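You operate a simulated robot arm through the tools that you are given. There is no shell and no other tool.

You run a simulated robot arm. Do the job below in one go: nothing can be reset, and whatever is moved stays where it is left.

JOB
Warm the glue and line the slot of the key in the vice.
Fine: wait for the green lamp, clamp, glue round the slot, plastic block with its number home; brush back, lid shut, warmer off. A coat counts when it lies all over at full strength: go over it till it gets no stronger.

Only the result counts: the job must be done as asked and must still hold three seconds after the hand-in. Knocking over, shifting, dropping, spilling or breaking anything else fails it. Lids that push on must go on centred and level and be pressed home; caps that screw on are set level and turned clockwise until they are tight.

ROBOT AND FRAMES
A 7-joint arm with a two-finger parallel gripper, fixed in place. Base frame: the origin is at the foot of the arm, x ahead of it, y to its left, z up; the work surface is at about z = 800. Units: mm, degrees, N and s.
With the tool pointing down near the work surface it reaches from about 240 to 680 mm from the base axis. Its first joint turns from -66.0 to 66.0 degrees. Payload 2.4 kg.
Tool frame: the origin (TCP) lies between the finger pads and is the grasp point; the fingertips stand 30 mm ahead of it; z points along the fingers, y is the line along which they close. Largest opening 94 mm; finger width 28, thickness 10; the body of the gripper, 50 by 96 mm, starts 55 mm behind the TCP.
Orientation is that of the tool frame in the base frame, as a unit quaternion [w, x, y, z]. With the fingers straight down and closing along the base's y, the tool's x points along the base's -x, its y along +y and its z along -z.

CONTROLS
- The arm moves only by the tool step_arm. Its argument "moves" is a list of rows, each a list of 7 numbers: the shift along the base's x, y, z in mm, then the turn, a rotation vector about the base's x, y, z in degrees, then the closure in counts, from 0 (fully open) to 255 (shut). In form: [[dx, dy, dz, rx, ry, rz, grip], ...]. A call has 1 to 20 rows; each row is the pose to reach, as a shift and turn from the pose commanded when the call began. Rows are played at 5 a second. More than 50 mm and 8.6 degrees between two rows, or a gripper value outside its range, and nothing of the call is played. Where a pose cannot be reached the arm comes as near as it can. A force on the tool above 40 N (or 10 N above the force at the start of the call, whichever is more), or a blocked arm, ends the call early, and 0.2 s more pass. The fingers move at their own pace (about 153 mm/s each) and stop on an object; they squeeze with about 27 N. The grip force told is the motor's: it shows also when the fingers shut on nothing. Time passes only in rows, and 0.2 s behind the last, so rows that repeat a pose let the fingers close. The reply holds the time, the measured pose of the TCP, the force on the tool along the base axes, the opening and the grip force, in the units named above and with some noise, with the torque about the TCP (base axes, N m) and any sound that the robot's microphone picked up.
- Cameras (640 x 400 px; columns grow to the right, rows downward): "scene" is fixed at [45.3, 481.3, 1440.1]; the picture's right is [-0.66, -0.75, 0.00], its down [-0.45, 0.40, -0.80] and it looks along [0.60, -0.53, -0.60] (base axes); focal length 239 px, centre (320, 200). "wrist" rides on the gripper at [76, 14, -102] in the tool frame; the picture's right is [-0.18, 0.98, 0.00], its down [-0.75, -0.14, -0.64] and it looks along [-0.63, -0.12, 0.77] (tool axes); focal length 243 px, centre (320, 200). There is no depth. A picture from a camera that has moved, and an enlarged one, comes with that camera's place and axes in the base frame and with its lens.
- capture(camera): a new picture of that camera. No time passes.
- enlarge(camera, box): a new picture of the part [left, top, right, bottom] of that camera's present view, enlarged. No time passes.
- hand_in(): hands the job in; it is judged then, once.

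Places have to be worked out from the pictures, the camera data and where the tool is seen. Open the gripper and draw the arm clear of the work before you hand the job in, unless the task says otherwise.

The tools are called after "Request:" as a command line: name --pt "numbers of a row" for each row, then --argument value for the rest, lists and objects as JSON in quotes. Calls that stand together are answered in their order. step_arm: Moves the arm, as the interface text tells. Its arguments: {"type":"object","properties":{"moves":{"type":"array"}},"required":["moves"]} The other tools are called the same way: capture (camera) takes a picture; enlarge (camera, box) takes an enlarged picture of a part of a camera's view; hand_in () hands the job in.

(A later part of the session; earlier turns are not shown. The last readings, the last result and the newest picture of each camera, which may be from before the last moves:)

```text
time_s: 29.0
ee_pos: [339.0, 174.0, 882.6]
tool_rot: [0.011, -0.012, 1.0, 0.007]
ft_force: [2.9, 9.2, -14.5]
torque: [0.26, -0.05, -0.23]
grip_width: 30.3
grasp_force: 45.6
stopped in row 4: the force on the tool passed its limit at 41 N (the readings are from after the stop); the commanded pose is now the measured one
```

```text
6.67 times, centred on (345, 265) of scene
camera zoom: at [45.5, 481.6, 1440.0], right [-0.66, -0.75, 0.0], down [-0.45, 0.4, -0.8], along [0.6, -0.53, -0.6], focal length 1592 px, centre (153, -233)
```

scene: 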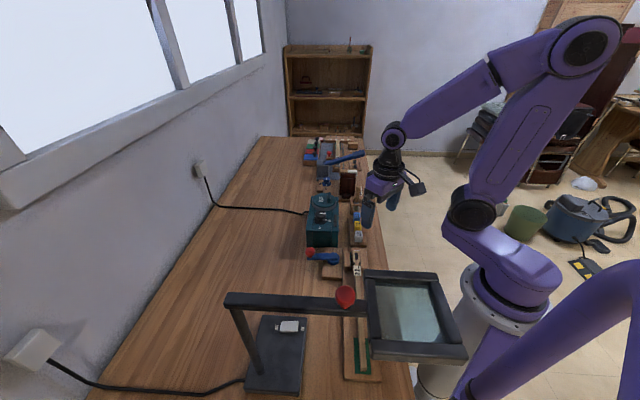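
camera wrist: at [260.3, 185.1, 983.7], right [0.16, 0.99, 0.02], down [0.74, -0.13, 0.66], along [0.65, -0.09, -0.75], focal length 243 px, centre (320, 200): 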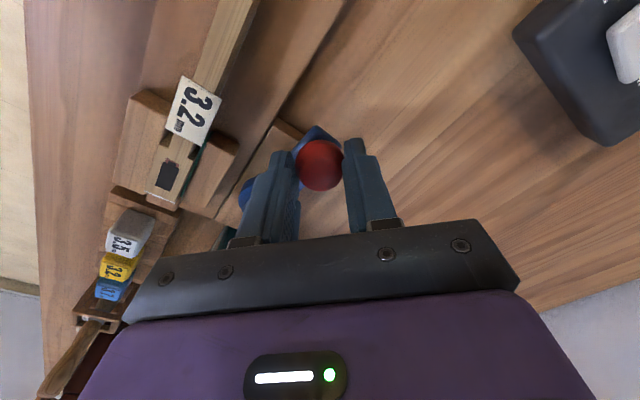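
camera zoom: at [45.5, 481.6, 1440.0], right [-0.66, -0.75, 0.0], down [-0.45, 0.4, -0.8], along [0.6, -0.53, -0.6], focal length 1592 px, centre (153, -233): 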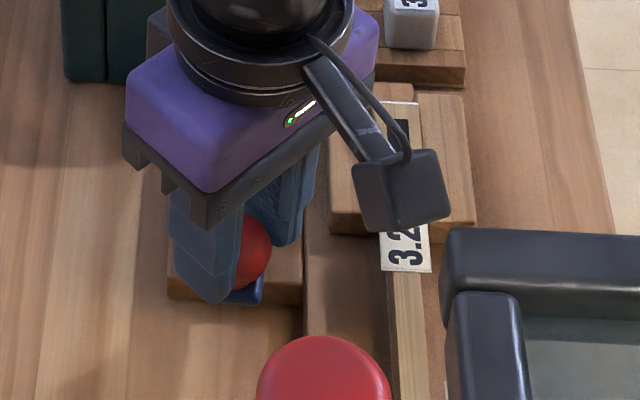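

The lever met its stop after about 90° of swing, so the jaw should be clamped. I let go, straighten the slight tilt and rise to look at it.

Request:
step_arm --pt "0 0 0 0 0 0 150" --pt "0 0 0 0 0 0 100" --pt "0 0 10 -0.4 0.6 0 100" --pt "0 0 30 -0.8 1.2 0 100" --pt "0 0 60 -0.8 1.2 0 60" --pt "0 0 100 -0.8 1.2 0 0"

Request:
enlarge --camera "scene" --box '[300, 235, 390, 295]'

Request:
capture --camera "wrist"

```text
time_s: 30.4
ee_pos: [338.5, 172.8, 984.8]
tool_rot: [-0.002, -0.012, 1.0, -0.002]
ft_force: [0.6, -0.1, -0.3]
torque: [-0.01, -0.01, 0.01]
grip_width: 94.1
grasp_force: 0.0
```

```text
6.67 times, centred on (345, 265) of scene
camera zoom: at [45.3, 481.3, 1440.1], right [-0.66, -0.75, 0.0], down [-0.45, 0.4, -0.8], along [0.6, -0.53, -0.6], focal length 1592 px, centre (153, -233)
```

zoom: 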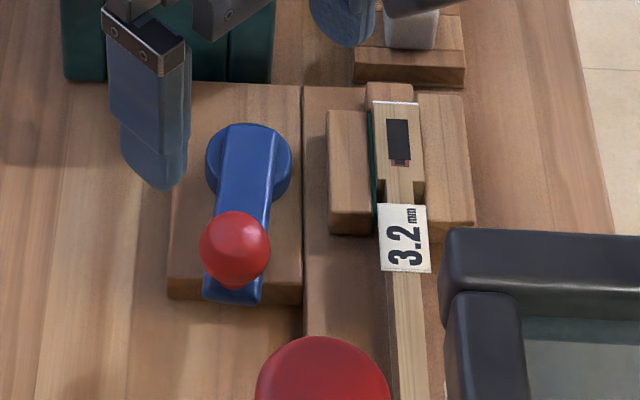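

```text
taken
camera wrist: at [262.3, 185.2, 1087.1], right [0.16, 0.99, 0.0], down [0.76, -0.12, 0.64], along [0.63, -0.11, -0.77], focal length 243 px, centre (320, 200)
```

wrist: 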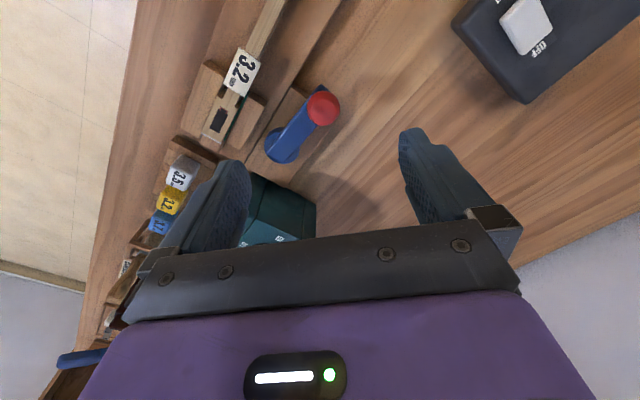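

The lever now lies along the key and the jaw is up against it. I move over the slot for a close look.

Request:
step_arm --pt "0 -20 0 0 0 -8 0" --pt "0 -40 0 0 0 -16 0" --pt "0 -60 0 0 0 -24 0" --pt "0 -80 0 0 0 -32 0" --pt "0 -95 -10 0 0 -40 0" --pt "2 -105 -25 0 0 -46 0" --pt "2 -107 -40 0 0 -46 0"

Request:
capture --camera "wrist"

Request:
enlarge --camera "wrist" --box '[270, 40, 390, 190]'

Request:
enlarge --camera "scene" --box '[320, 210, 350, 240]'

```text
time_s: 32.0
ee_pos: [341.2, 66.8, 943.7]
tool_rot: [-0.003, 0.382, 0.924, -0.001]
ft_force: [0.1, 0.6, 0.2]
torque: [0.0, 0.01, 0.02]
grip_width: 93.8
grasp_force: 0.1
```

```text
taken
camera wrist: at [297.2, 129.3, 1045.9], right [0.82, 0.57, 0.0], down [0.44, -0.63, 0.64], along [0.36, -0.53, -0.77], focal length 243 px, centre (320, 200)
```

wrist: 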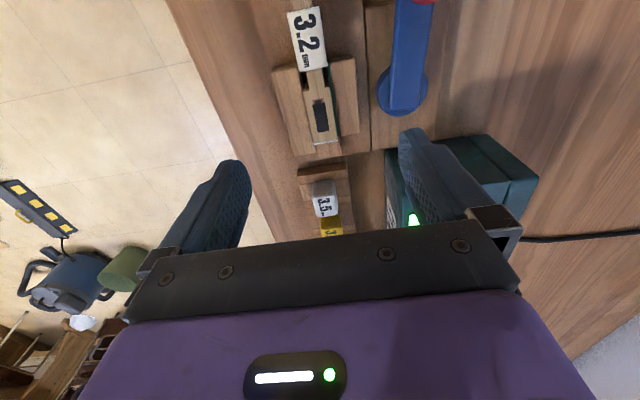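

```text
2.67 times, centred on (330, 115) of wrist
camera zoom: at [297.2, 129.3, 1045.9], right [0.82, 0.57, 0.0], down [0.44, -0.63, 0.64], along [0.36, -0.53, -0.77], focal length 647 px, centre (293, 427)
```

zoom: 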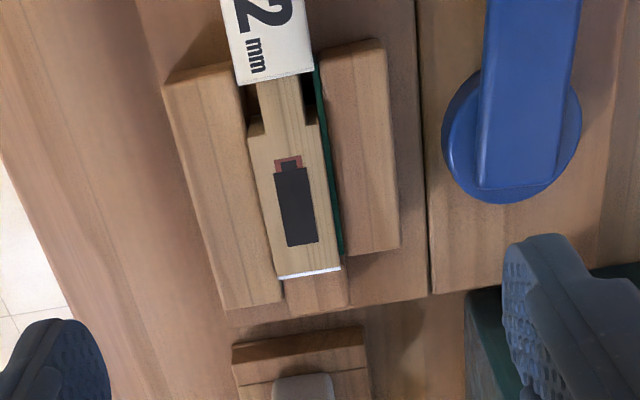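

```text
13.33 times, centred on (335, 225) of scene
camera zoom: at [45.3, 481.3, 1440.1], right [-0.66, -0.75, 0.0], down [-0.45, 0.4, -0.8], along [0.6, -0.53, -0.6], focal length 3183 px, centre (120, -133)
```

zoom: 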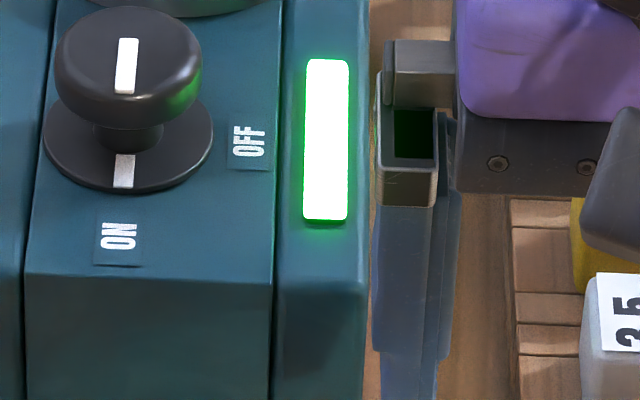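

The lamp is already green, and the key is clamped with its slot clear to see. Next I look closely at the pot's lid and the brush, so I move over there.

Request:
step_arm --pt "20 -10 30 0 0 0 0" --pt "40 -20 60 0 0 0 0" --pt "60 -25 100 0 0 0 0" --pt "100 -30 110 0 0 0 0" --pt "140 -40 110 0 0 0 0" --pt "175 -50 110 0 0 0 0" --pt "205 -60 110 0 0 0 0"

Request:
capture --camera "wrist"

Request:
enlarge --camera "wrist" --box '[220, 20, 420, 220]'

Request:
enlarge --camera "scene" --box '[300, 180, 380, 245]'

```text
time_s: 33.6
ee_pos: [545.7, 5.7, 1052.9]
tool_rot: [-0.001, 0.38, 0.925, -0.002]
ft_force: [0.0, -0.1, -0.3]
torque: [0.0, 0.0, 0.03]
grip_width: 94.1
grasp_force: 0.0
```

```text
taken
camera wrist: at [501.9, 69.5, 1156.9], right [0.82, 0.57, 0.0], down [0.44, -0.63, 0.64], along [0.36, -0.53, -0.77], focal length 243 px, centre (320, 200)
```

wrist: 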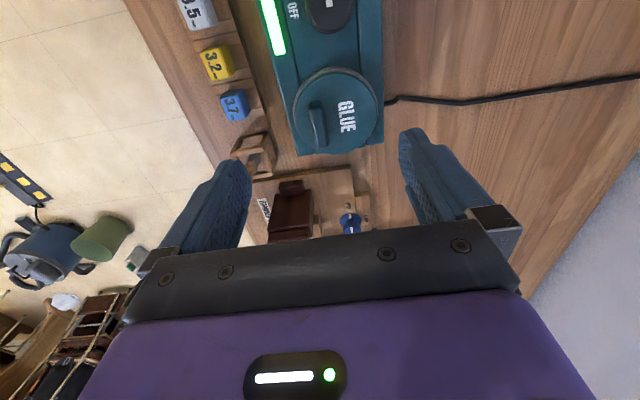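

```text
2.00 times, centred on (320, 120) of wrist
camera zoom: at [501.9, 69.5, 1156.9], right [0.82, 0.57, 0.0], down [0.44, -0.63, 0.64], along [0.36, -0.53, -0.77], focal length 485 px, centre (320, 360)
```

zoom: 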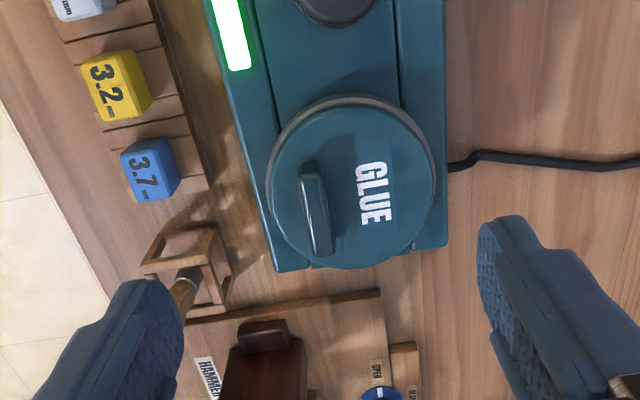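

```text
6.15 times, centred on (340, 212) of scene
camera zoom: at [45.3, 481.3, 1440.1], right [-0.66, -0.75, 0.0], down [-0.45, 0.4, -0.8], along [0.6, -0.53, -0.6], focal length 1469 px, centre (197, 123)
```

zoom: 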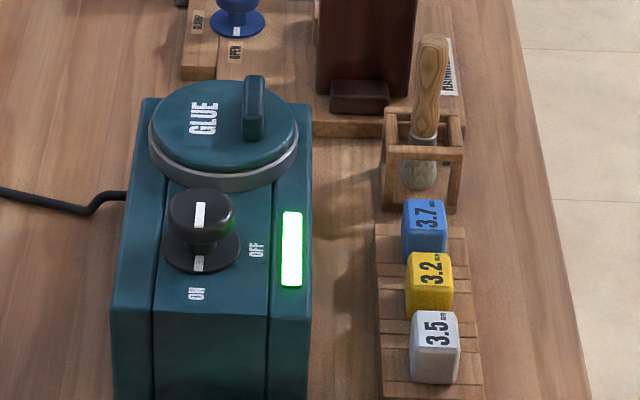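

The lid carries a bar handle running along the bench, top centre near (552, -11, 935). I come down to z 1000 above it for an exact fix.

Request:
step_arm --pt "6 -16 -20 0 0 0 60" --pt "6 -17 -52 0 0 0 100"

Request:
capture --camera "wrist"

Request:
enlarge --camera "wrist" --box '[240, 60, 400, 220]'

Request:
enlarge --camera "scene" --box '[310, 170, 350, 210]'

```text
time_s: 34.2
ee_pos: [551.4, -11.4, 999.7]
tool_rot: [-0.002, 0.38, 0.925, -0.001]
ft_force: [-0.3, -0.7, 0.4]
torque: [-0.01, 0.01, -0.04]
grip_width: 57.2
grasp_force: 0.0
```

```text
taken
camera wrist: at [507.5, 51.9, 1103.6], right [0.82, 0.57, 0.0], down [0.44, -0.63, 0.64], along [0.36, -0.53, -0.77], focal length 243 px, centre (320, 200)
```

wrist: 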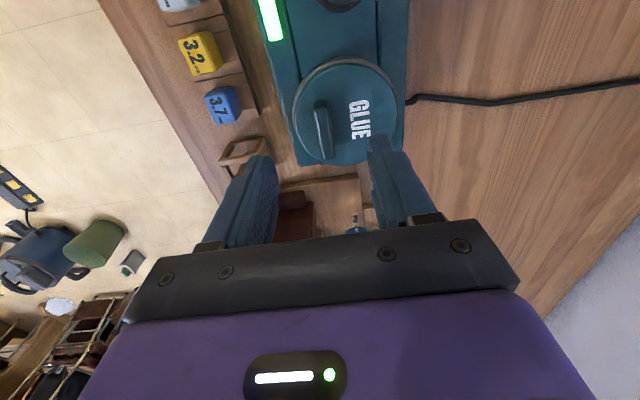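

```text
2.50 times, centred on (320, 140) of wrist
camera zoom: at [507.5, 51.9, 1103.6], right [0.82, 0.57, 0.0], down [0.44, -0.63, 0.64], along [0.36, -0.53, -0.77], focal length 606 px, centre (320, 350)
```

zoom: 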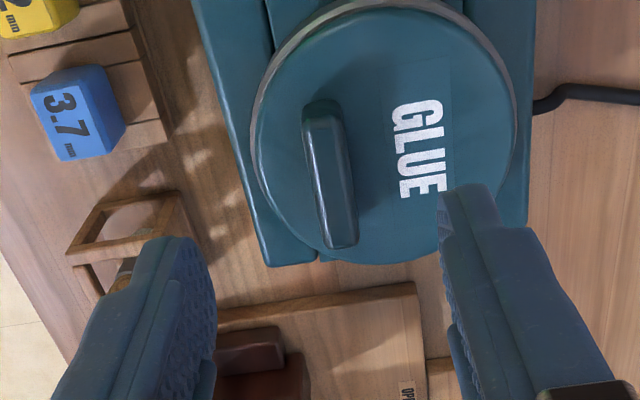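

```text
10.00 times, centred on (330, 190) of scene
camera zoom: at [45.3, 481.3, 1440.1], right [-0.66, -0.75, 0.0], down [-0.45, 0.4, -0.8], along [0.6, -0.53, -0.6], focal length 2387 px, centre (220, 300)
```

zoom: 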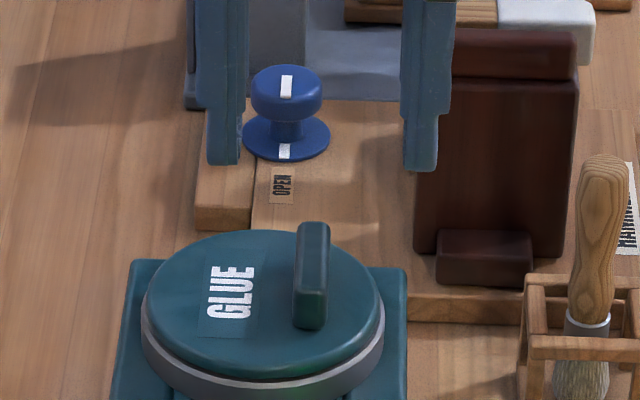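

The bar's top centre is at (553.7, -11, 929), with the lid top about 17 mm lower. I come down with the tips just above the lid, grip the bar and lift a few millimetres to learn whether it is loose or hinged.

Request:
step_arm --pt "2.2 0.6 -15 0 0 0 130" --pt "2.2 0.6 -30 0 0 0 150" --pt "2.2 0.6 -42 0 0 0 160" --pt "2.2 0.6 -52 0 0 0 160" --pt "2.2 0.6 -52 0 0 0 200" --pt "2.2 0.6 -52 0 0 0 240" --pt "2.2 0.6 -52 0 0 0 255" --pt "2.2 0.6 -52 0 0 0 255"

Request:
enlarge --camera "scene" --box '[300, 160, 360, 215]'

```text
time_s: 36.0
ee_pos: [553.2, -11.4, 948.1]
tool_rot: [-0.001, 0.381, 0.924, -0.001]
ft_force: [3.9, 2.2, -4.2]
torque: [0.05, -0.31, -0.83]
grip_width: 12.2
grasp_force: 44.9
```

```text
7.27 times, centred on (330, 188) of scene
camera zoom: at [45.5, 481.4, 1440.1], right [-0.66, -0.75, 0.0], down [-0.45, 0.4, -0.8], along [0.6, -0.53, -0.6], focal length 1736 px, centre (247, 291)
```

zoom: 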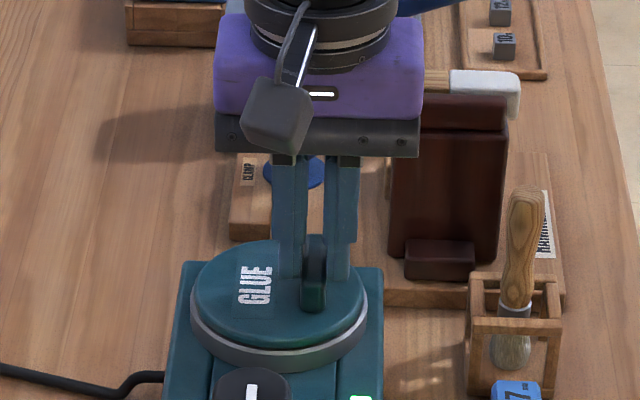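

The bar is gripped at 12 mm. I lift gently by 12 mm and look.

Request:
step_arm --pt "0 0 3 0 0 0 255" --pt "0 0 6 0 0 0 255" --pt "0 0 9 0 0 0 255" --pt "0 0 12 0 0 0 255"

Request:
enlarge --camera "scene" --box '[300, 160, 360, 215]'

```text
time_s: 36.5
ee_pos: [553.5, -11.2, 949.4]
tool_rot: [-0.003, 0.382, 0.924, -0.001]
ft_force: [6.8, -0.4, -10.0]
torque: [0.18, -0.14, -0.56]
grip_width: 12.1
grasp_force: 45.3
stopped in row 2: the force on the tool passed its limit at 45 N (the readings are from after the stop); the commanded pose is now the measured one
```

```text
7.27 times, centred on (330, 188) of scene
camera zoom: at [45.7, 481.3, 1440.1], right [-0.66, -0.75, 0.0], down [-0.45, 0.4, -0.8], along [0.6, -0.53, -0.6], focal length 1736 px, centre (247, 291)
```

zoom: 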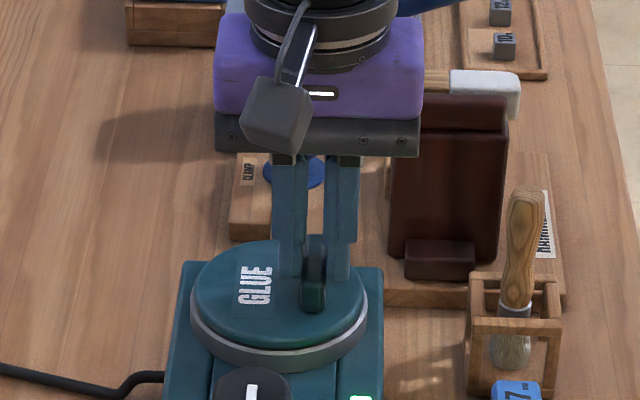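

The lid did not come up with a straight pull of 45 N, so it may be hinged or swivel. I let go and look at it from several sides before trying again.

Request:
step_arm --pt "0 0 0 0 0 0 160" --pt "0 0 0 0 0 0 150" --pt "0 0 20 0 0 0 150" --pt "0 0 60 0 0 0 100" --pt "-15 15 80 0 0 -8 60" --pt "-30 30 100 0 0 -16 0" --pt "-45 45 100 0 0 -24 0" --pt "-45 45 100 0 0 -32 0" --pt "-45 45 100 0 0 -40 0" --pt "-45 45 100 0 0 -48 0" --pt "-45 45 100 0 0 -56 0" --pt "-45 45 90 0 0 -64 0"

Request:
capture --camera "wrist"

Request:
enlarge --camera "scene" --box '[305, 170, 345, 220]'

```text
time_s: 39.1
ee_pos: [507.7, 33.9, 1040.5]
tool_rot: [-0.003, 0.814, 0.581, 0.002]
ft_force: [-0.1, -0.6, -0.4]
torque: [0.03, 0.03, -0.01]
grip_width: 94.4
grasp_force: 0.2
```

```text
taken
camera wrist: at [546.6, 101.0, 1142.4], right [0.87, -0.49, -0.01], down [-0.38, -0.67, 0.64], along [-0.32, -0.55, -0.77], focal length 243 px, centre (320, 200)
```

wrist: 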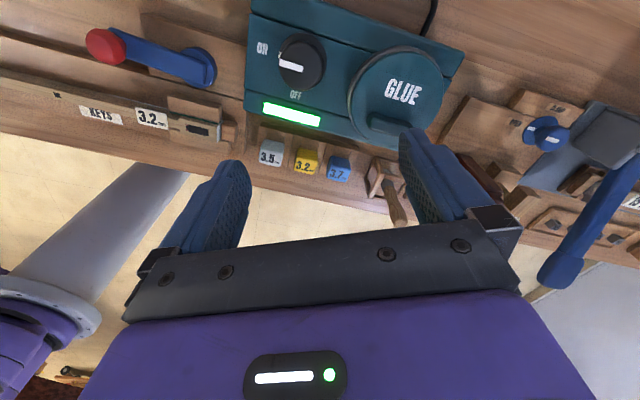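

```text
8.00 times, centred on (325, 195) of scene
camera zoom: at [45.3, 481.3, 1440.1], right [-0.66, -0.75, 0.0], down [-0.45, 0.4, -0.8], along [0.6, -0.53, -0.6], focal length 1910 px, centre (280, 240)
```

zoom: 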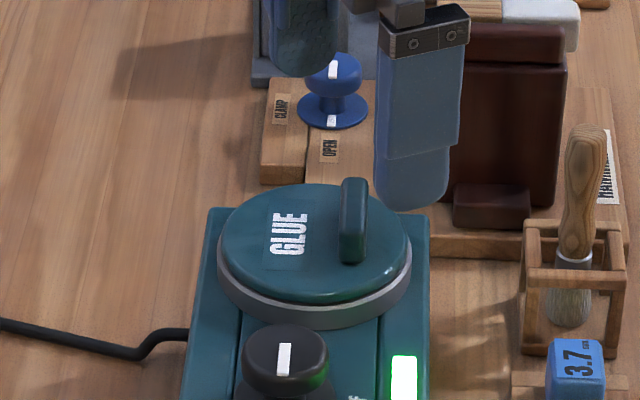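

I enlarge the wall-side view of the lid to look for a hinge.

Request:
enlarge --camera "wrist" --box '[330, 20, 470, 150]'

Request:
enlarge --camera "scene" --box '[312, 188, 336, 214]'

```text
3.08 times, centred on (400, 85) of wrist
camera zoom: at [546.6, 101.0, 1142.4], right [0.87, -0.49, -0.01], down [-0.38, -0.67, 0.64], along [-0.32, -0.55, -0.77], focal length 746 px, centre (74, 554)
```

zoom: 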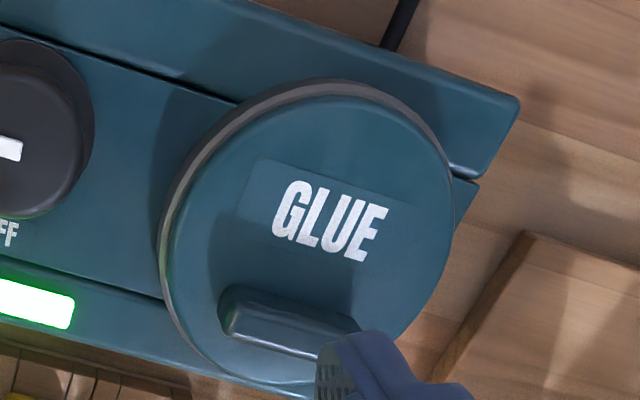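

```text
15.38 times, centred on (324, 201) of scene
camera zoom: at [45.3, 481.3, 1440.1], right [-0.66, -0.75, 0.0], down [-0.45, 0.4, -0.8], along [0.6, -0.53, -0.6], focal length 3673 px, centre (258, 185)
```

zoom: 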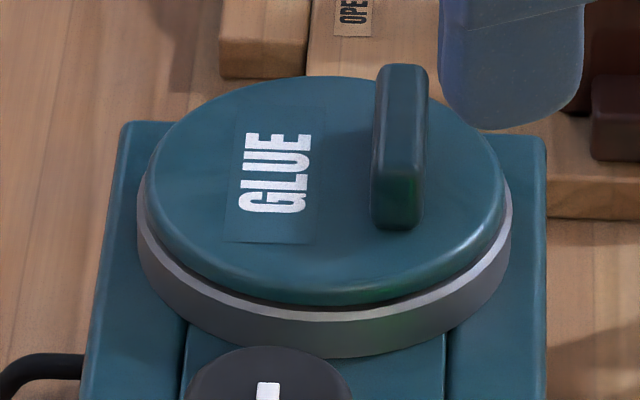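

No hinge shows, but the bar lies along the bench on the robot side, so a hinge on the wall side is likely. I go back to the bar and re-grip it.

Request:
step_arm --pt "10 -10 0 0 0 8 100" --pt "20 -20 0 0 0 16 150" --pt "30 -30 0 0 0 24 150" --pt "40 -40 0 0 0 32 150" --pt "46 -45.2 0 0 0 40 150" --pt "46 -45.2 0 0 0 48 150" --pt "46 -45.2 0 0 0 56 150" --pt "46 -45.2 0 0 0 64 150" --pt "46 -45.2 -45 0 0 64 150" --pt "46 -45.2 -80 0 0 64 150" --pt "46 -45.2 -93 0 0 64 155" --pt "46 -45.2 -93 0 0 64 200" --pt "46 -45.2 -93 0 0 64 255" --pt "46 -45.2 -93 0 0 64 255"

Request:
enlarge --camera "wrist" --box '[240, 60, 400, 220]'

```text
time_s: 42.1
ee_pos: [554.2, -10.7, 947.2]
tool_rot: [-0.002, 0.381, 0.924, 0.0]
ft_force: [1.9, 0.6, -3.2]
torque: [-0.15, -0.51, -0.82]
grip_width: 12.3
grasp_force: 45.0
```

```text
2.50 times, centred on (320, 140) of wrist
camera zoom: at [510.7, 52.6, 1049.7], right [0.82, 0.57, 0.0], down [0.44, -0.63, 0.64], along [0.36, -0.53, -0.77], focal length 606 px, centre (320, 350)
```

zoom: 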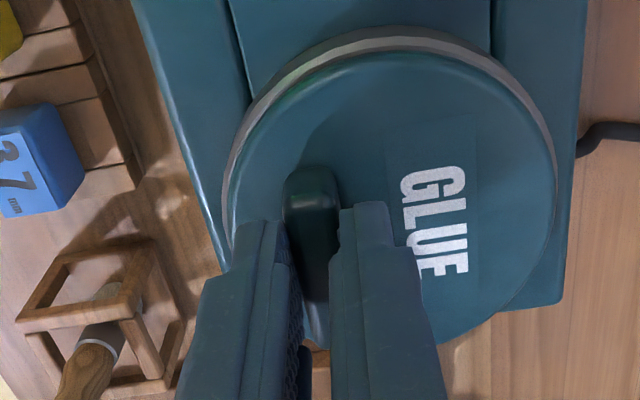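

The bar is gripped again. I try a small hinge motion about the wall-side edge: 5° of tilt with the matching rise.

Request:
step_arm --pt "0.8 0.8 1.6 -1.06 1.06 0 255" --pt "1.6 1.6 3.1 -2.1 2.1 0 255" --pt "2.2 2.2 4.2 -2.8 2.8 0 255" --pt "2.7 2.7 5.3 -3.5 3.5 0 255"

Request:
enlarge --camera "scene" --box '[305, 170, 345, 220]'

```text
time_s: 43.1
ee_pos: [555.9, -9.0, 950.4]
tool_rot: [-0.024, 0.382, 0.923, -0.042]
ft_force: [3.6, -3.8, -37.7]
torque: [0.38, -0.06, -0.7]
grip_width: 12.7
grasp_force: 44.8
```

```text
8.00 times, centred on (325, 195) of scene
camera zoom: at [46.1, 481.2, 1440.1], right [-0.66, -0.75, 0.0], down [-0.45, 0.4, -0.8], along [0.6, -0.53, -0.6], focal length 1910 px, centre (280, 240)
```

zoom: 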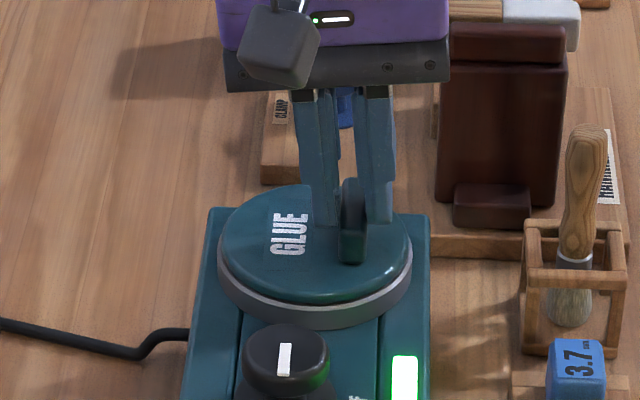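

The scene view hardly shows the lid moving. I compare it at high enlargement with the earlier picture.

Request:
enlarge --camera "scene" --box '[312, 188, 336, 214]'

Request:
enlarge --camera "wrist" --box '[240, 60, 400, 220]'

```text
15.38 times, centred on (324, 201) of scene
camera zoom: at [46.1, 481.2, 1440.1], right [-0.66, -0.75, 0.0], down [-0.45, 0.4, -0.8], along [0.6, -0.53, -0.6], focal length 3673 px, centre (258, 185)
```

zoom: 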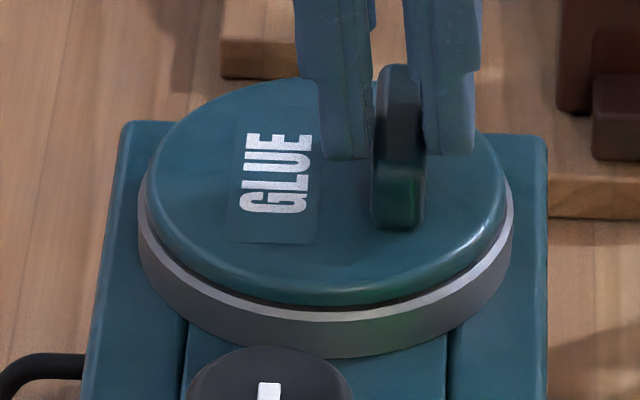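

```text
2.50 times, centred on (320, 140) of wrist
camera zoom: at [519.1, 61.0, 1051.5], right [0.82, 0.56, -0.1], down [0.48, -0.59, 0.65], along [0.31, -0.58, -0.76], focal length 606 px, centre (320, 350)
```

zoom: 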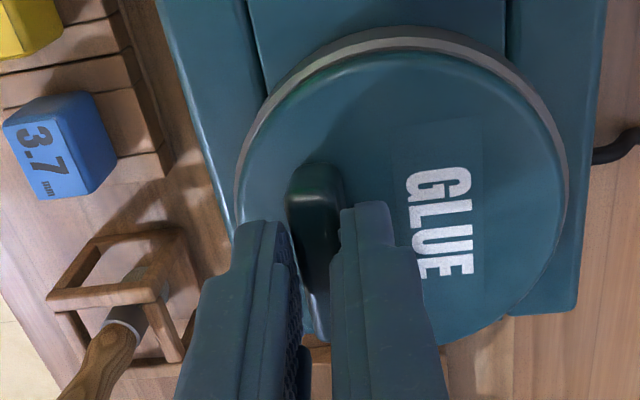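

The lid has not moved at all, so that pull only flexed the grip. I undo the tilt, then test for a twist: 6° counter-clockwise about the lid's centre.

Request:
step_arm --pt "-1.4 -1.4 -2.6 1.75 -1.75 0 255" --pt "-2.7 -2.7 -5.3 3.5 -3.5 0 255" --pt "-2.7 -2.7 -5.3 3.5 -3.5 0 255"

Request:
step_arm --pt "0.5 -0.2 0 0 0 2 255" --pt "1.0 -0.4 0 0 0 4 255" --pt "1.6 -0.7 0 0 0 6 255" --pt "1.6 -0.7 0 0 0 6 255"

Request:
enlarge --camera "scene" --box '[312, 188, 336, 214]'

```text
time_s: 43.9
ee_pos: [554.2, -13.4, 950.7]
tool_rot: [0.002, 0.381, 0.925, 0.0]
ft_force: [-8.1, -7.1, 38.7]
torque: [0.25, 0.67, -0.33]
grip_width: 12.8
grasp_force: 44.8
```

```text
time_s: 44.9
ee_pos: [555.8, -12.0, 948.0]
tool_rot: [-0.001, 0.332, 0.943, 0.0]
ft_force: [-9.6, -8.5, 37.5]
torque: [-0.18, 0.12, -1.38]
grip_width: 15.5
grasp_force: 45.0
```

```text
15.38 times, centred on (324, 201) of scene
camera zoom: at [44.4, 481.1, 1440.2], right [-0.66, -0.75, 0.0], down [-0.45, 0.4, -0.8], along [0.6, -0.53, -0.6], focal length 3673 px, centre (258, 185)
```

zoom: 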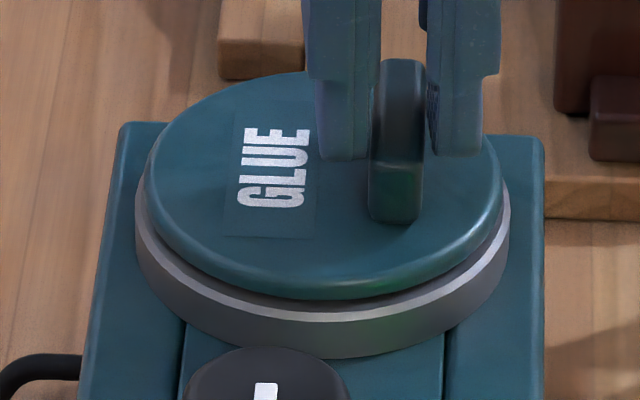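

The lid has in fact come up about 2 mm, and pushing down it resists with 38 N. So it is a tight push-on lid, and I must simply pull it off. I undo the twist and pull up in short stages.

Request:
step_arm --pt "-0.8 0.3 2 0 0 -3 255" --pt "-1.6 0.7 4 0 0 -6 255" --pt "-1.6 0.7 4 0 0 -6 255"

Request:
step_arm --pt "0 0 2 0 0 0 255" --pt "0 0 4 0 0 0 255" --pt "0 0 6 0 0 0 255"

Request:
enlarge --camera "scene" --box '[312, 188, 336, 214]'

```text
time_s: 45.7
ee_pos: [554.0, -11.3, 948.2]
tool_rot: [-0.004, 0.381, 0.925, -0.002]
ft_force: [4.0, -4.8, -18.9]
torque: [-0.72, -0.86, -0.88]
grip_width: 12.0
grasp_force: 45.1
```

```text
time_s: 46.1
ee_pos: [553.9, -10.6, 948.4]
tool_rot: [-0.004, 0.382, 0.924, -0.001]
ft_force: [7.0, 0.2, -9.0]
torque: [0.23, -0.17, -0.64]
grip_width: 12.2
grasp_force: 44.9
stopped in row 2: the force on the tool passed its limit at 43 N (the readings are from after the stop); the commanded pose is now the measured one
```

```text
15.38 times, centred on (324, 201) of scene
camera zoom: at [45.6, 481.3, 1440.1], right [-0.66, -0.75, 0.0], down [-0.45, 0.4, -0.8], along [0.6, -0.53, -0.6], focal length 3673 px, centre (258, 185)
```

zoom: 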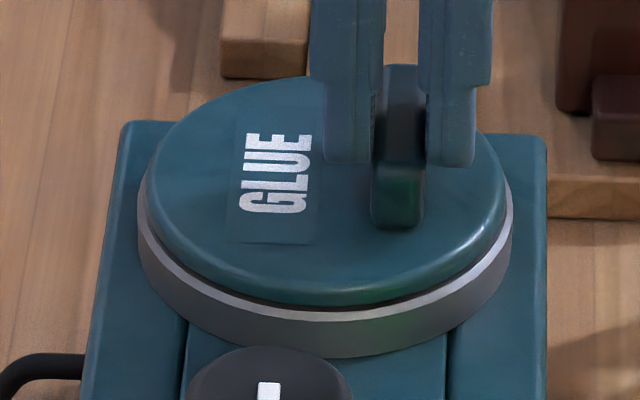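

The lid is back in its first place, and the ±38 N looks like the pads slipping on the bar. I test the other free directions gently: a few millimetres along the bench and then back.

Request:
step_arm --pt "0.7 -0.7 0 0 0 0 255" --pt "1.4 -1.4 0 0 0 0 255" --pt "2.1 -2.1 0 0 0 0 255"

Request:
step_arm --pt "-1.4 1.4 0 0 0 0 255" --pt "-2.8 2.8 0 0 0 0 255" --pt "-4.2 4.2 0 0 0 0 255"

Request:
step_arm --pt "1.4 -1.4 0 0 0 0 255" --pt "2.1 -2.1 0 0 0 0 255"

Request:
step_arm --pt "0.7 0.7 0 0 0 0 255" --pt "1.4 1.4 0 0 0 0 255" --pt "2.1 2.1 0 0 0 0 255"

Request:
step_arm --pt "-1.4 -1.4 0 0 0 0 255" --pt "-2.8 -2.8 0 0 0 0 255" --pt "-4.2 -4.2 0 0 0 0 255"

```text
time_s: 46.9
ee_pos: [554.8, -11.0, 947.8]
tool_rot: [-0.006, 0.381, 0.925, -0.001]
ft_force: [4.8, 6.7, -13.4]
torque: [-0.22, -0.61, -0.77]
grip_width: 12.3
grasp_force: 45.1
```

```text
time_s: 47.7
ee_pos: [552.9, -9.8, 948.6]
tool_rot: [-0.003, 0.382, 0.924, 0.0]
ft_force: [22.7, -5.7, -25.7]
torque: [0.6, -0.06, -0.64]
grip_width: 12.0
grasp_force: 45.2
```

```text
time_s: 48.3
ee_pos: [552.9, -10.3, 949.1]
tool_rot: [-0.004, 0.38, 0.925, -0.001]
ft_force: [9.9, -2.7, -16.2]
torque: [-0.64, -0.96, -0.78]
grip_width: 12.3
grasp_force: 44.9
```

```text
time_s: 49.1
ee_pos: [554.7, -9.8, 948.4]
tool_rot: [-0.007, 0.382, 0.924, -0.003]
ft_force: [-3.8, -10.7, -3.0]
torque: [-0.63, -0.43, -0.81]
grip_width: 12.2
grasp_force: 44.9
```

```text
time_s: 49.9
ee_pos: [551.8, -9.2, 948.7]
tool_rot: [-0.003, 0.381, 0.925, 0.0]
ft_force: [17.7, 0.9, -13.1]
torque: [0.68, -0.04, -0.87]
grip_width: 12.3
grasp_force: 44.5
```

No direction gives: the bar is stiff sideways too. I release, and look at the lid from the robot side and from nearby for marks, threads or a hinge.

Request:
step_arm --pt "2 2 0 0 0 0 200" --pt "2 2 0 0 0 0 150" --pt "2 2 20 0 0 0 150" --pt "2 2 60 0 0 0 100" --pt "2 2 90 0 0 8 50" --pt "2 2 90 0 0 16 0" --pt "2 2 90 0 0 24 0" --pt "2 2 90 0 0 32 0" --pt "2 2 90 0 0 40 0" --pt "2 2 90 0 0 48 0" --pt "2 2 90 0 0 56 0" --pt "2 2 90 0 0 64 0" --pt "2 2 90 0 0 72 0" --pt "2 2 80 0 0 80 0" --pt "2 2 60 0 0 88 0"

Request:
capture --camera "wrist"

Request:
enlarge --camera "wrist" --box '[240, 60, 400, 220]'

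```text
time_s: 53.1
ee_pos: [551.9, -11.4, 1009.1]
tool_rot: [-0.002, -0.37, 0.929, -0.005]
ft_force: [-0.5, -0.1, -0.3]
torque: [-0.05, 0.02, 0.0]
grip_width: 93.8
grasp_force: 0.1
```

```text
taken
camera wrist: at [487.7, -51.9, 1111.5], right [-0.54, 0.84, -0.01], down [0.64, 0.42, 0.64], along [0.54, 0.34, -0.77], focal length 243 px, centre (320, 200)
```

wrist: 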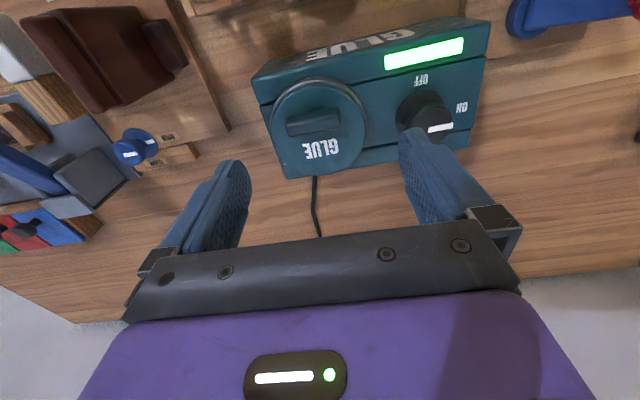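

```text
2.50 times, centred on (320, 140) of wrist
camera zoom: at [487.7, -51.9, 1111.5], right [-0.54, 0.84, -0.01], down [0.64, 0.42, 0.64], along [0.54, 0.34, -0.77], focal length 606 px, centre (320, 350)
```

zoom: 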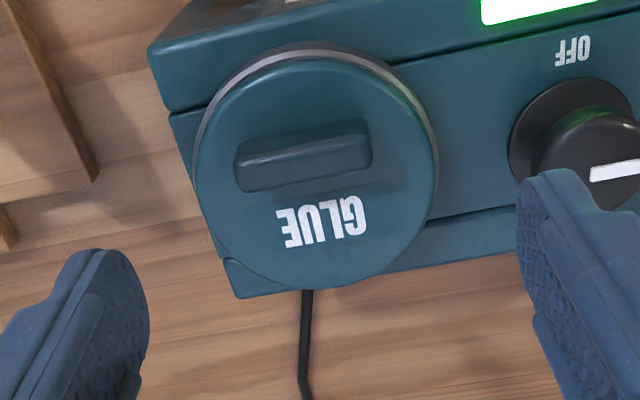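

No hinge or marks are visible. In the earlier twist test the lid did seem to rise about 1 mm, so I repeat the counter-clockwise twist cleanly from a fresh grip, with pictures.

Request:
step_arm --pt "0 0 10 0 0 -8 50" --pt "0 0 10 0 0 -16 100" --pt "0 0 10 0 0 -24 150" --pt "0 0 10 0 0 -32 150" --pt "0 0 10 0 0 -40 150" --pt "0 0 10 0 0 -48 150" --pt "0 0 10 0 0 -56 150" --pt "0 0 10 0 0 -64 150" --pt "0 0 10 0 0 -72 150" --pt "0 0 0 0 0 -80 150" --pt "1 0.5 -20 0 0 -88 150" --pt "1 0.5 -50 0 0 -88.5 150" --pt "1 0.5 -64 0 0 -88.5 155" --pt "1 0.5 -64 0 0 -88.5 200" --pt "1 0.5 -64 0 0 -88.5 255" --pt "1 0.5 -64 0 0 -88.5 255"

Request:
enlarge --camera "scene" --box '[312, 188, 336, 214]'

Request:
step_arm --pt "0.8 -0.4 0 0 0 3 255" --pt "1.6 -0.8 0 0 0 6 255" --pt "2.4 -1.1 0 0 0 9 255" --pt "2.4 -1.1 0 0 0 9 255"

Request:
enlarge --camera "scene" --box '[312, 188, 336, 214]'

```text
time_s: 56.5
ee_pos: [553.5, -9.4, 944.2]
tool_rot: [-0.005, 0.385, 0.923, -0.002]
ft_force: [-4.5, -4.6, -1.9]
torque: [-0.23, -0.15, 0.36]
grip_width: 12.3
grasp_force: 45.1
```

```text
15.38 times, centred on (324, 201) of scene
camera zoom: at [45.2, 481.2, 1440.1], right [-0.66, -0.75, 0.0], down [-0.45, 0.4, -0.8], along [0.6, -0.53, -0.6], focal length 3673 px, centre (258, 185)
```

zoom: 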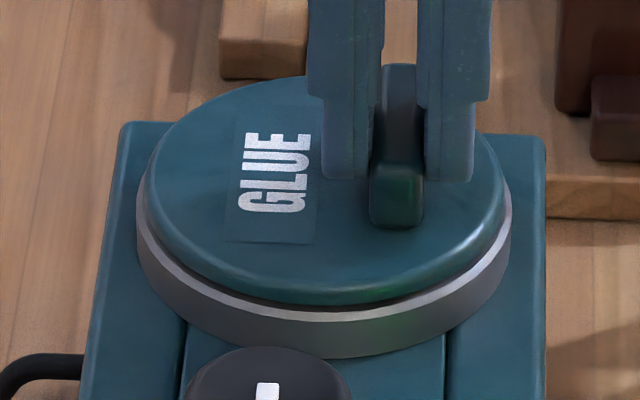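

```text
time_s: 57.5
ee_pos: [555.2, -11.6, 944.9]
tool_rot: [-0.007, 0.311, 0.95, -0.003]
ft_force: [-10.2, -8.0, -6.7]
torque: [0.45, 0.19, -1.39]
grip_width: 16.5
grasp_force: 45.4
```

```text
15.38 times, centred on (324, 201) of scene
camera zoom: at [45.2, 481.1, 1440.2], right [-0.66, -0.75, 0.0], down [-0.45, 0.4, -0.8], along [0.6, -0.53, -0.6], focal length 3673 px, centre (258, 185)
```

zoom: 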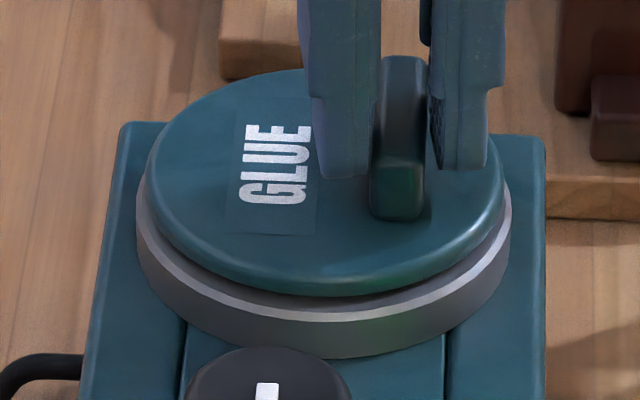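

After the counter-clockwise twist the lid has clearly risen by 2–3 mm, so it turns off like a screw cap. I keep turning counter-clockwise about the lid's centre.

Request:
step_arm --pt "0.9 -0.4 0 0 0 4 255" --pt "1.8 -0.7 0.5 0 0 8 255" --pt "2.6 -1.0 1 0 0 12 255" --pt "2.6 -1.0 1 0 0 12 255"

Request:
enlarge --camera "scene" --box '[312, 188, 336, 214]'

Request:
capture --camera "wrist"

```text
time_s: 58.5
ee_pos: [557.7, -13.8, 943.5]
tool_rot: [-0.009, 0.212, 0.977, -0.003]
ft_force: [-17.1, -17.3, -19.6]
torque: [-0.24, -0.06, -1.38]
grip_width: 21.6
grasp_force: 44.9
```

```text
15.38 times, centred on (324, 201) of scene
camera zoom: at [45.2, 480.8, 1440.3], right [-0.66, -0.75, 0.0], down [-0.45, 0.4, -0.8], along [0.6, -0.53, -0.6], focal length 3673 px, centre (258, 185)
```

zoom: 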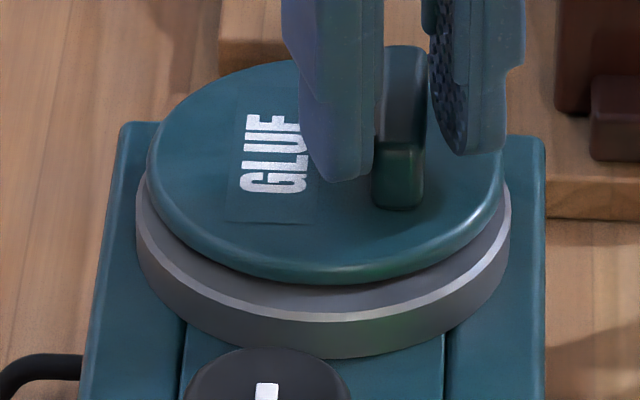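

```text
taken
camera wrist: at [495.0, 30.4, 1047.7], right [0.57, 0.82, -0.01], down [0.64, -0.44, 0.63], along [0.51, -0.37, -0.78], focal length 243 px, centre (320, 200)
```

wrist: 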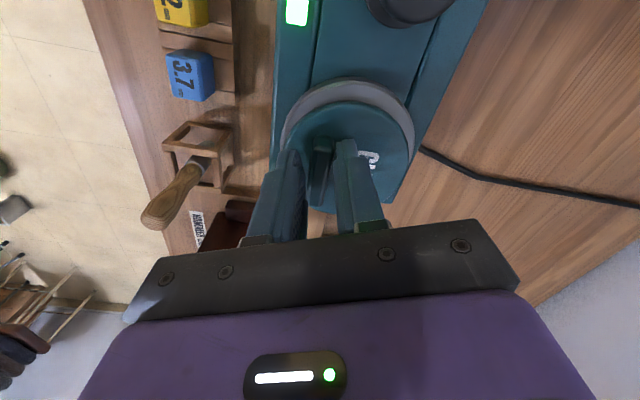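

The lid's robot side has risen about 6 mm while the wall side stays, so it is hinged at the wall side after all and only moves stiffly. I bring the twist back a bit and pull up with tilt, slowly.

Request:
step_arm --pt "0.5 0.5 1.5 -1 1 0 255" --pt "1 1 3 -2 2 0 255" --pt "1.5 1.5 4.5 -3 3 0 255" --pt "1.5 1.5 4.5 -3 3 0 255"

Request:
enlarge --camera "scene" --box '[312, 188, 336, 214]'

```text
time_s: 59.1
ee_pos: [555.5, -12.6, 945.7]
tool_rot: [-0.023, 0.214, 0.976, -0.023]
ft_force: [0.2, -0.6, -2.2]
torque: [0.34, -0.26, -1.25]
grip_width: 22.0
grasp_force: 44.9
stopped in row 3: the force on the tool passed its limit at 42 N (the readings are from after the stop); the commanded pose is now the measured one
```

```text
15.38 times, centred on (324, 201) of scene
camera zoom: at [45.3, 481.3, 1440.1], right [-0.66, -0.75, 0.0], down [-0.45, 0.4, -0.8], along [0.6, -0.53, -0.6], focal length 3673 px, centre (258, 185)
```

zoom: 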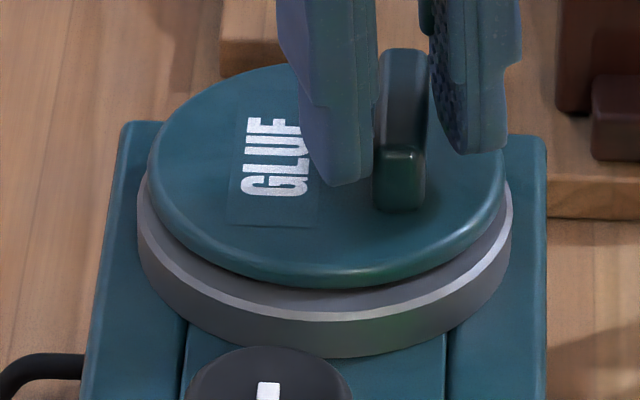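

Reading the shifts again: the whole lid has moved along the bench, away from the scene camera, about 6–8 mm, just as far as my tool did. So it is a sliding lid that opens in the +e1 direction (0.7, -0.7). I open the fingers, square up at -45° and re-grip the bar.

Request:
step_arm --pt "0 0 0 0 0 0 180" --pt "0 0 0 0 0 0 150" --pt "1 -1.5 6 1.5 -1.5 -8 150" --pt "2 -2.5 6 2.2 -2.2 -16 150" --pt "2 -2.5 3 2.2 -2.2 -20 150" --pt "2 -2.5 1 2.2 -2.2 -20 200" --pt "2 -2.5 1 2.2 -2.2 -20 255" --pt "2 -2.5 1 2.2 -2.2 -20 255"

Request:
enlarge --camera "wrist" --box '[240, 60, 400, 220]'

Request:
enlarge --camera "scene" --box '[312, 188, 336, 214]'

```text
time_s: 60.9
ee_pos: [557.7, -14.8, 946.9]
tool_rot: [-0.012, 0.378, 0.926, 0.006]
ft_force: [-1.3, -2.6, 4.2]
torque: [0.05, 0.15, -0.78]
grip_width: 12.4
grasp_force: 44.8
```

```text
2.50 times, centred on (320, 140) of wrist
camera zoom: at [515.6, 46.4, 1050.8], right [0.82, 0.57, -0.01], down [0.45, -0.64, 0.62], along [0.35, -0.51, -0.78], focal length 606 px, centre (320, 350)
```

zoom: 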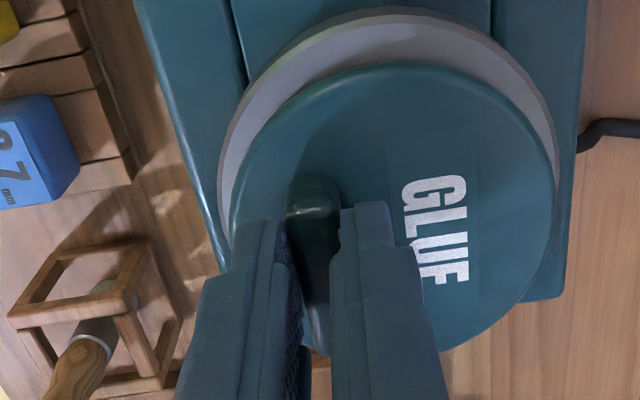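

```text
15.38 times, centred on (324, 201) of scene
camera zoom: at [45.2, 481.3, 1440.1], right [-0.66, -0.75, 0.0], down [-0.45, 0.4, -0.8], along [0.6, -0.53, -0.6], focal length 3673 px, centre (258, 185)
```

zoom: 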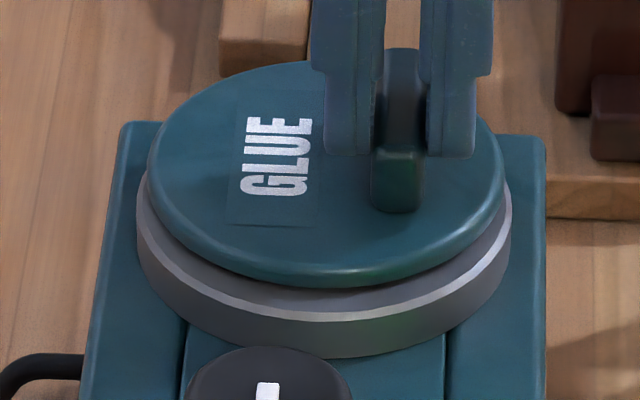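

The lid has clearly slid off the grey pot along +e1. I slide it on 30 mm in that direction and check the force.

Request:
step_arm --pt "3.5 -3.5 0 0 0 0 255" --pt "7 -7 0 0 0 0 255" --pt "10.5 -10.5 0 0 0 0 255" --pt "14 -14 0 0 0 0 255" --pt "17.5 -17.5 0 0 0 0 255" --pt "21 -21 0 0 0 0 255"

Request:
enlarge --camera "scene" --box '[305, 175, 345, 215]'

```text
time_s: 62.3
ee_pos: [579.3, -36.0, 946.0]
tool_rot: [-0.012, 0.378, 0.926, 0.004]
ft_force: [-4.4, -4.2, 9.1]
torque: [0.18, 0.4, -0.81]
grip_width: 12.4
grasp_force: 44.9
```

```text
10.00 times, centred on (325, 195) of scene
camera zoom: at [45.0, 481.2, 1440.1], right [-0.66, -0.75, 0.0], down [-0.45, 0.4, -0.8], along [0.6, -0.53, -0.6], focal length 2387 px, centre (270, 250)
```

zoom: 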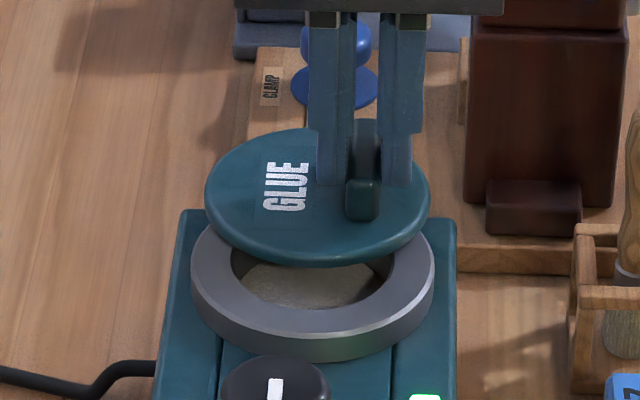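

The pot is opening and the slide runs freely. I carry on another 35 mm.

Request:
step_arm --pt "3.5 -3.5 0.5 0 0 0 255" --pt "7 -7 0.5 0 0 0 255" --pt "10.5 -10.5 0.5 0 0 0 255" --pt "14 -14 0.5 0 0 0 255" --pt "17.5 -17.5 0.5 0 0 0 255" --pt "21 -21 0.5 0 0 0 255" --pt "24.7 -24.7 0.5 0 0 0 255"

Request:
enlarge --camera "scene" --box '[305, 165, 355, 215]'

```text
time_s: 63.9
ee_pos: [603.1, -61.0, 946.9]
tool_rot: [-0.013, 0.378, 0.926, 0.005]
ft_force: [-5.8, -5.9, -0.1]
torque: [0.01, 0.05, -1.1]
grip_width: 12.5
grasp_force: 44.9
```

```text
8.00 times, centred on (330, 190) of scene
camera zoom: at [45.2, 481.2, 1440.1], right [-0.66, -0.75, 0.0], down [-0.45, 0.4, -0.8], along [0.6, -0.53, -0.6], focal length 1910 px, centre (240, 280)
```

zoom: 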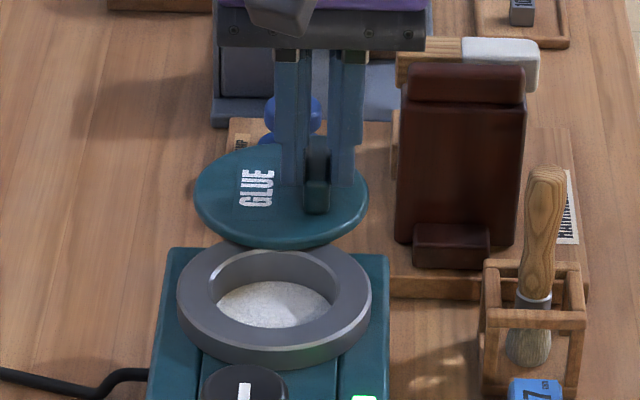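

The pot is open, with pale glue inside. I push the lid another 10 mm for room, then release and rise.

Request:
step_arm --pt "3.5 -3.5 0 0 0 0 255" --pt "7 -7 0 0 0 0 255" --pt "7 -7 0 0 0 0 200" --pt "7 -7 0 0 0 0 150" --pt "7 -7 20 0 0 0 150" --pt "7 -7 60 0 0 0 150" --pt "7 -7 100 0 0 0 60"

Request:
enlarge --camera "scene" --box '[305, 165, 385, 235]'

```text
time_s: 65.5
ee_pos: [611.6, -67.9, 1046.3]
tool_rot: [-0.012, 0.377, 0.926, 0.004]
ft_force: [0.1, -0.2, 0.3]
torque: [-0.02, 0.03, 0.01]
grip_width: 71.6
grasp_force: 0.0
```

```text
5.71 times, centred on (345, 200) of scene
camera zoom: at [45.3, 481.3, 1440.1], right [-0.66, -0.75, 0.0], down [-0.45, 0.4, -0.8], along [0.6, -0.53, -0.6], focal length 1364 px, centre (177, 200)
```

zoom: 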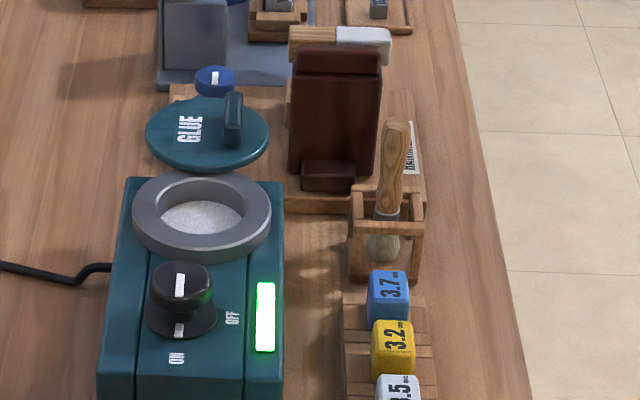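

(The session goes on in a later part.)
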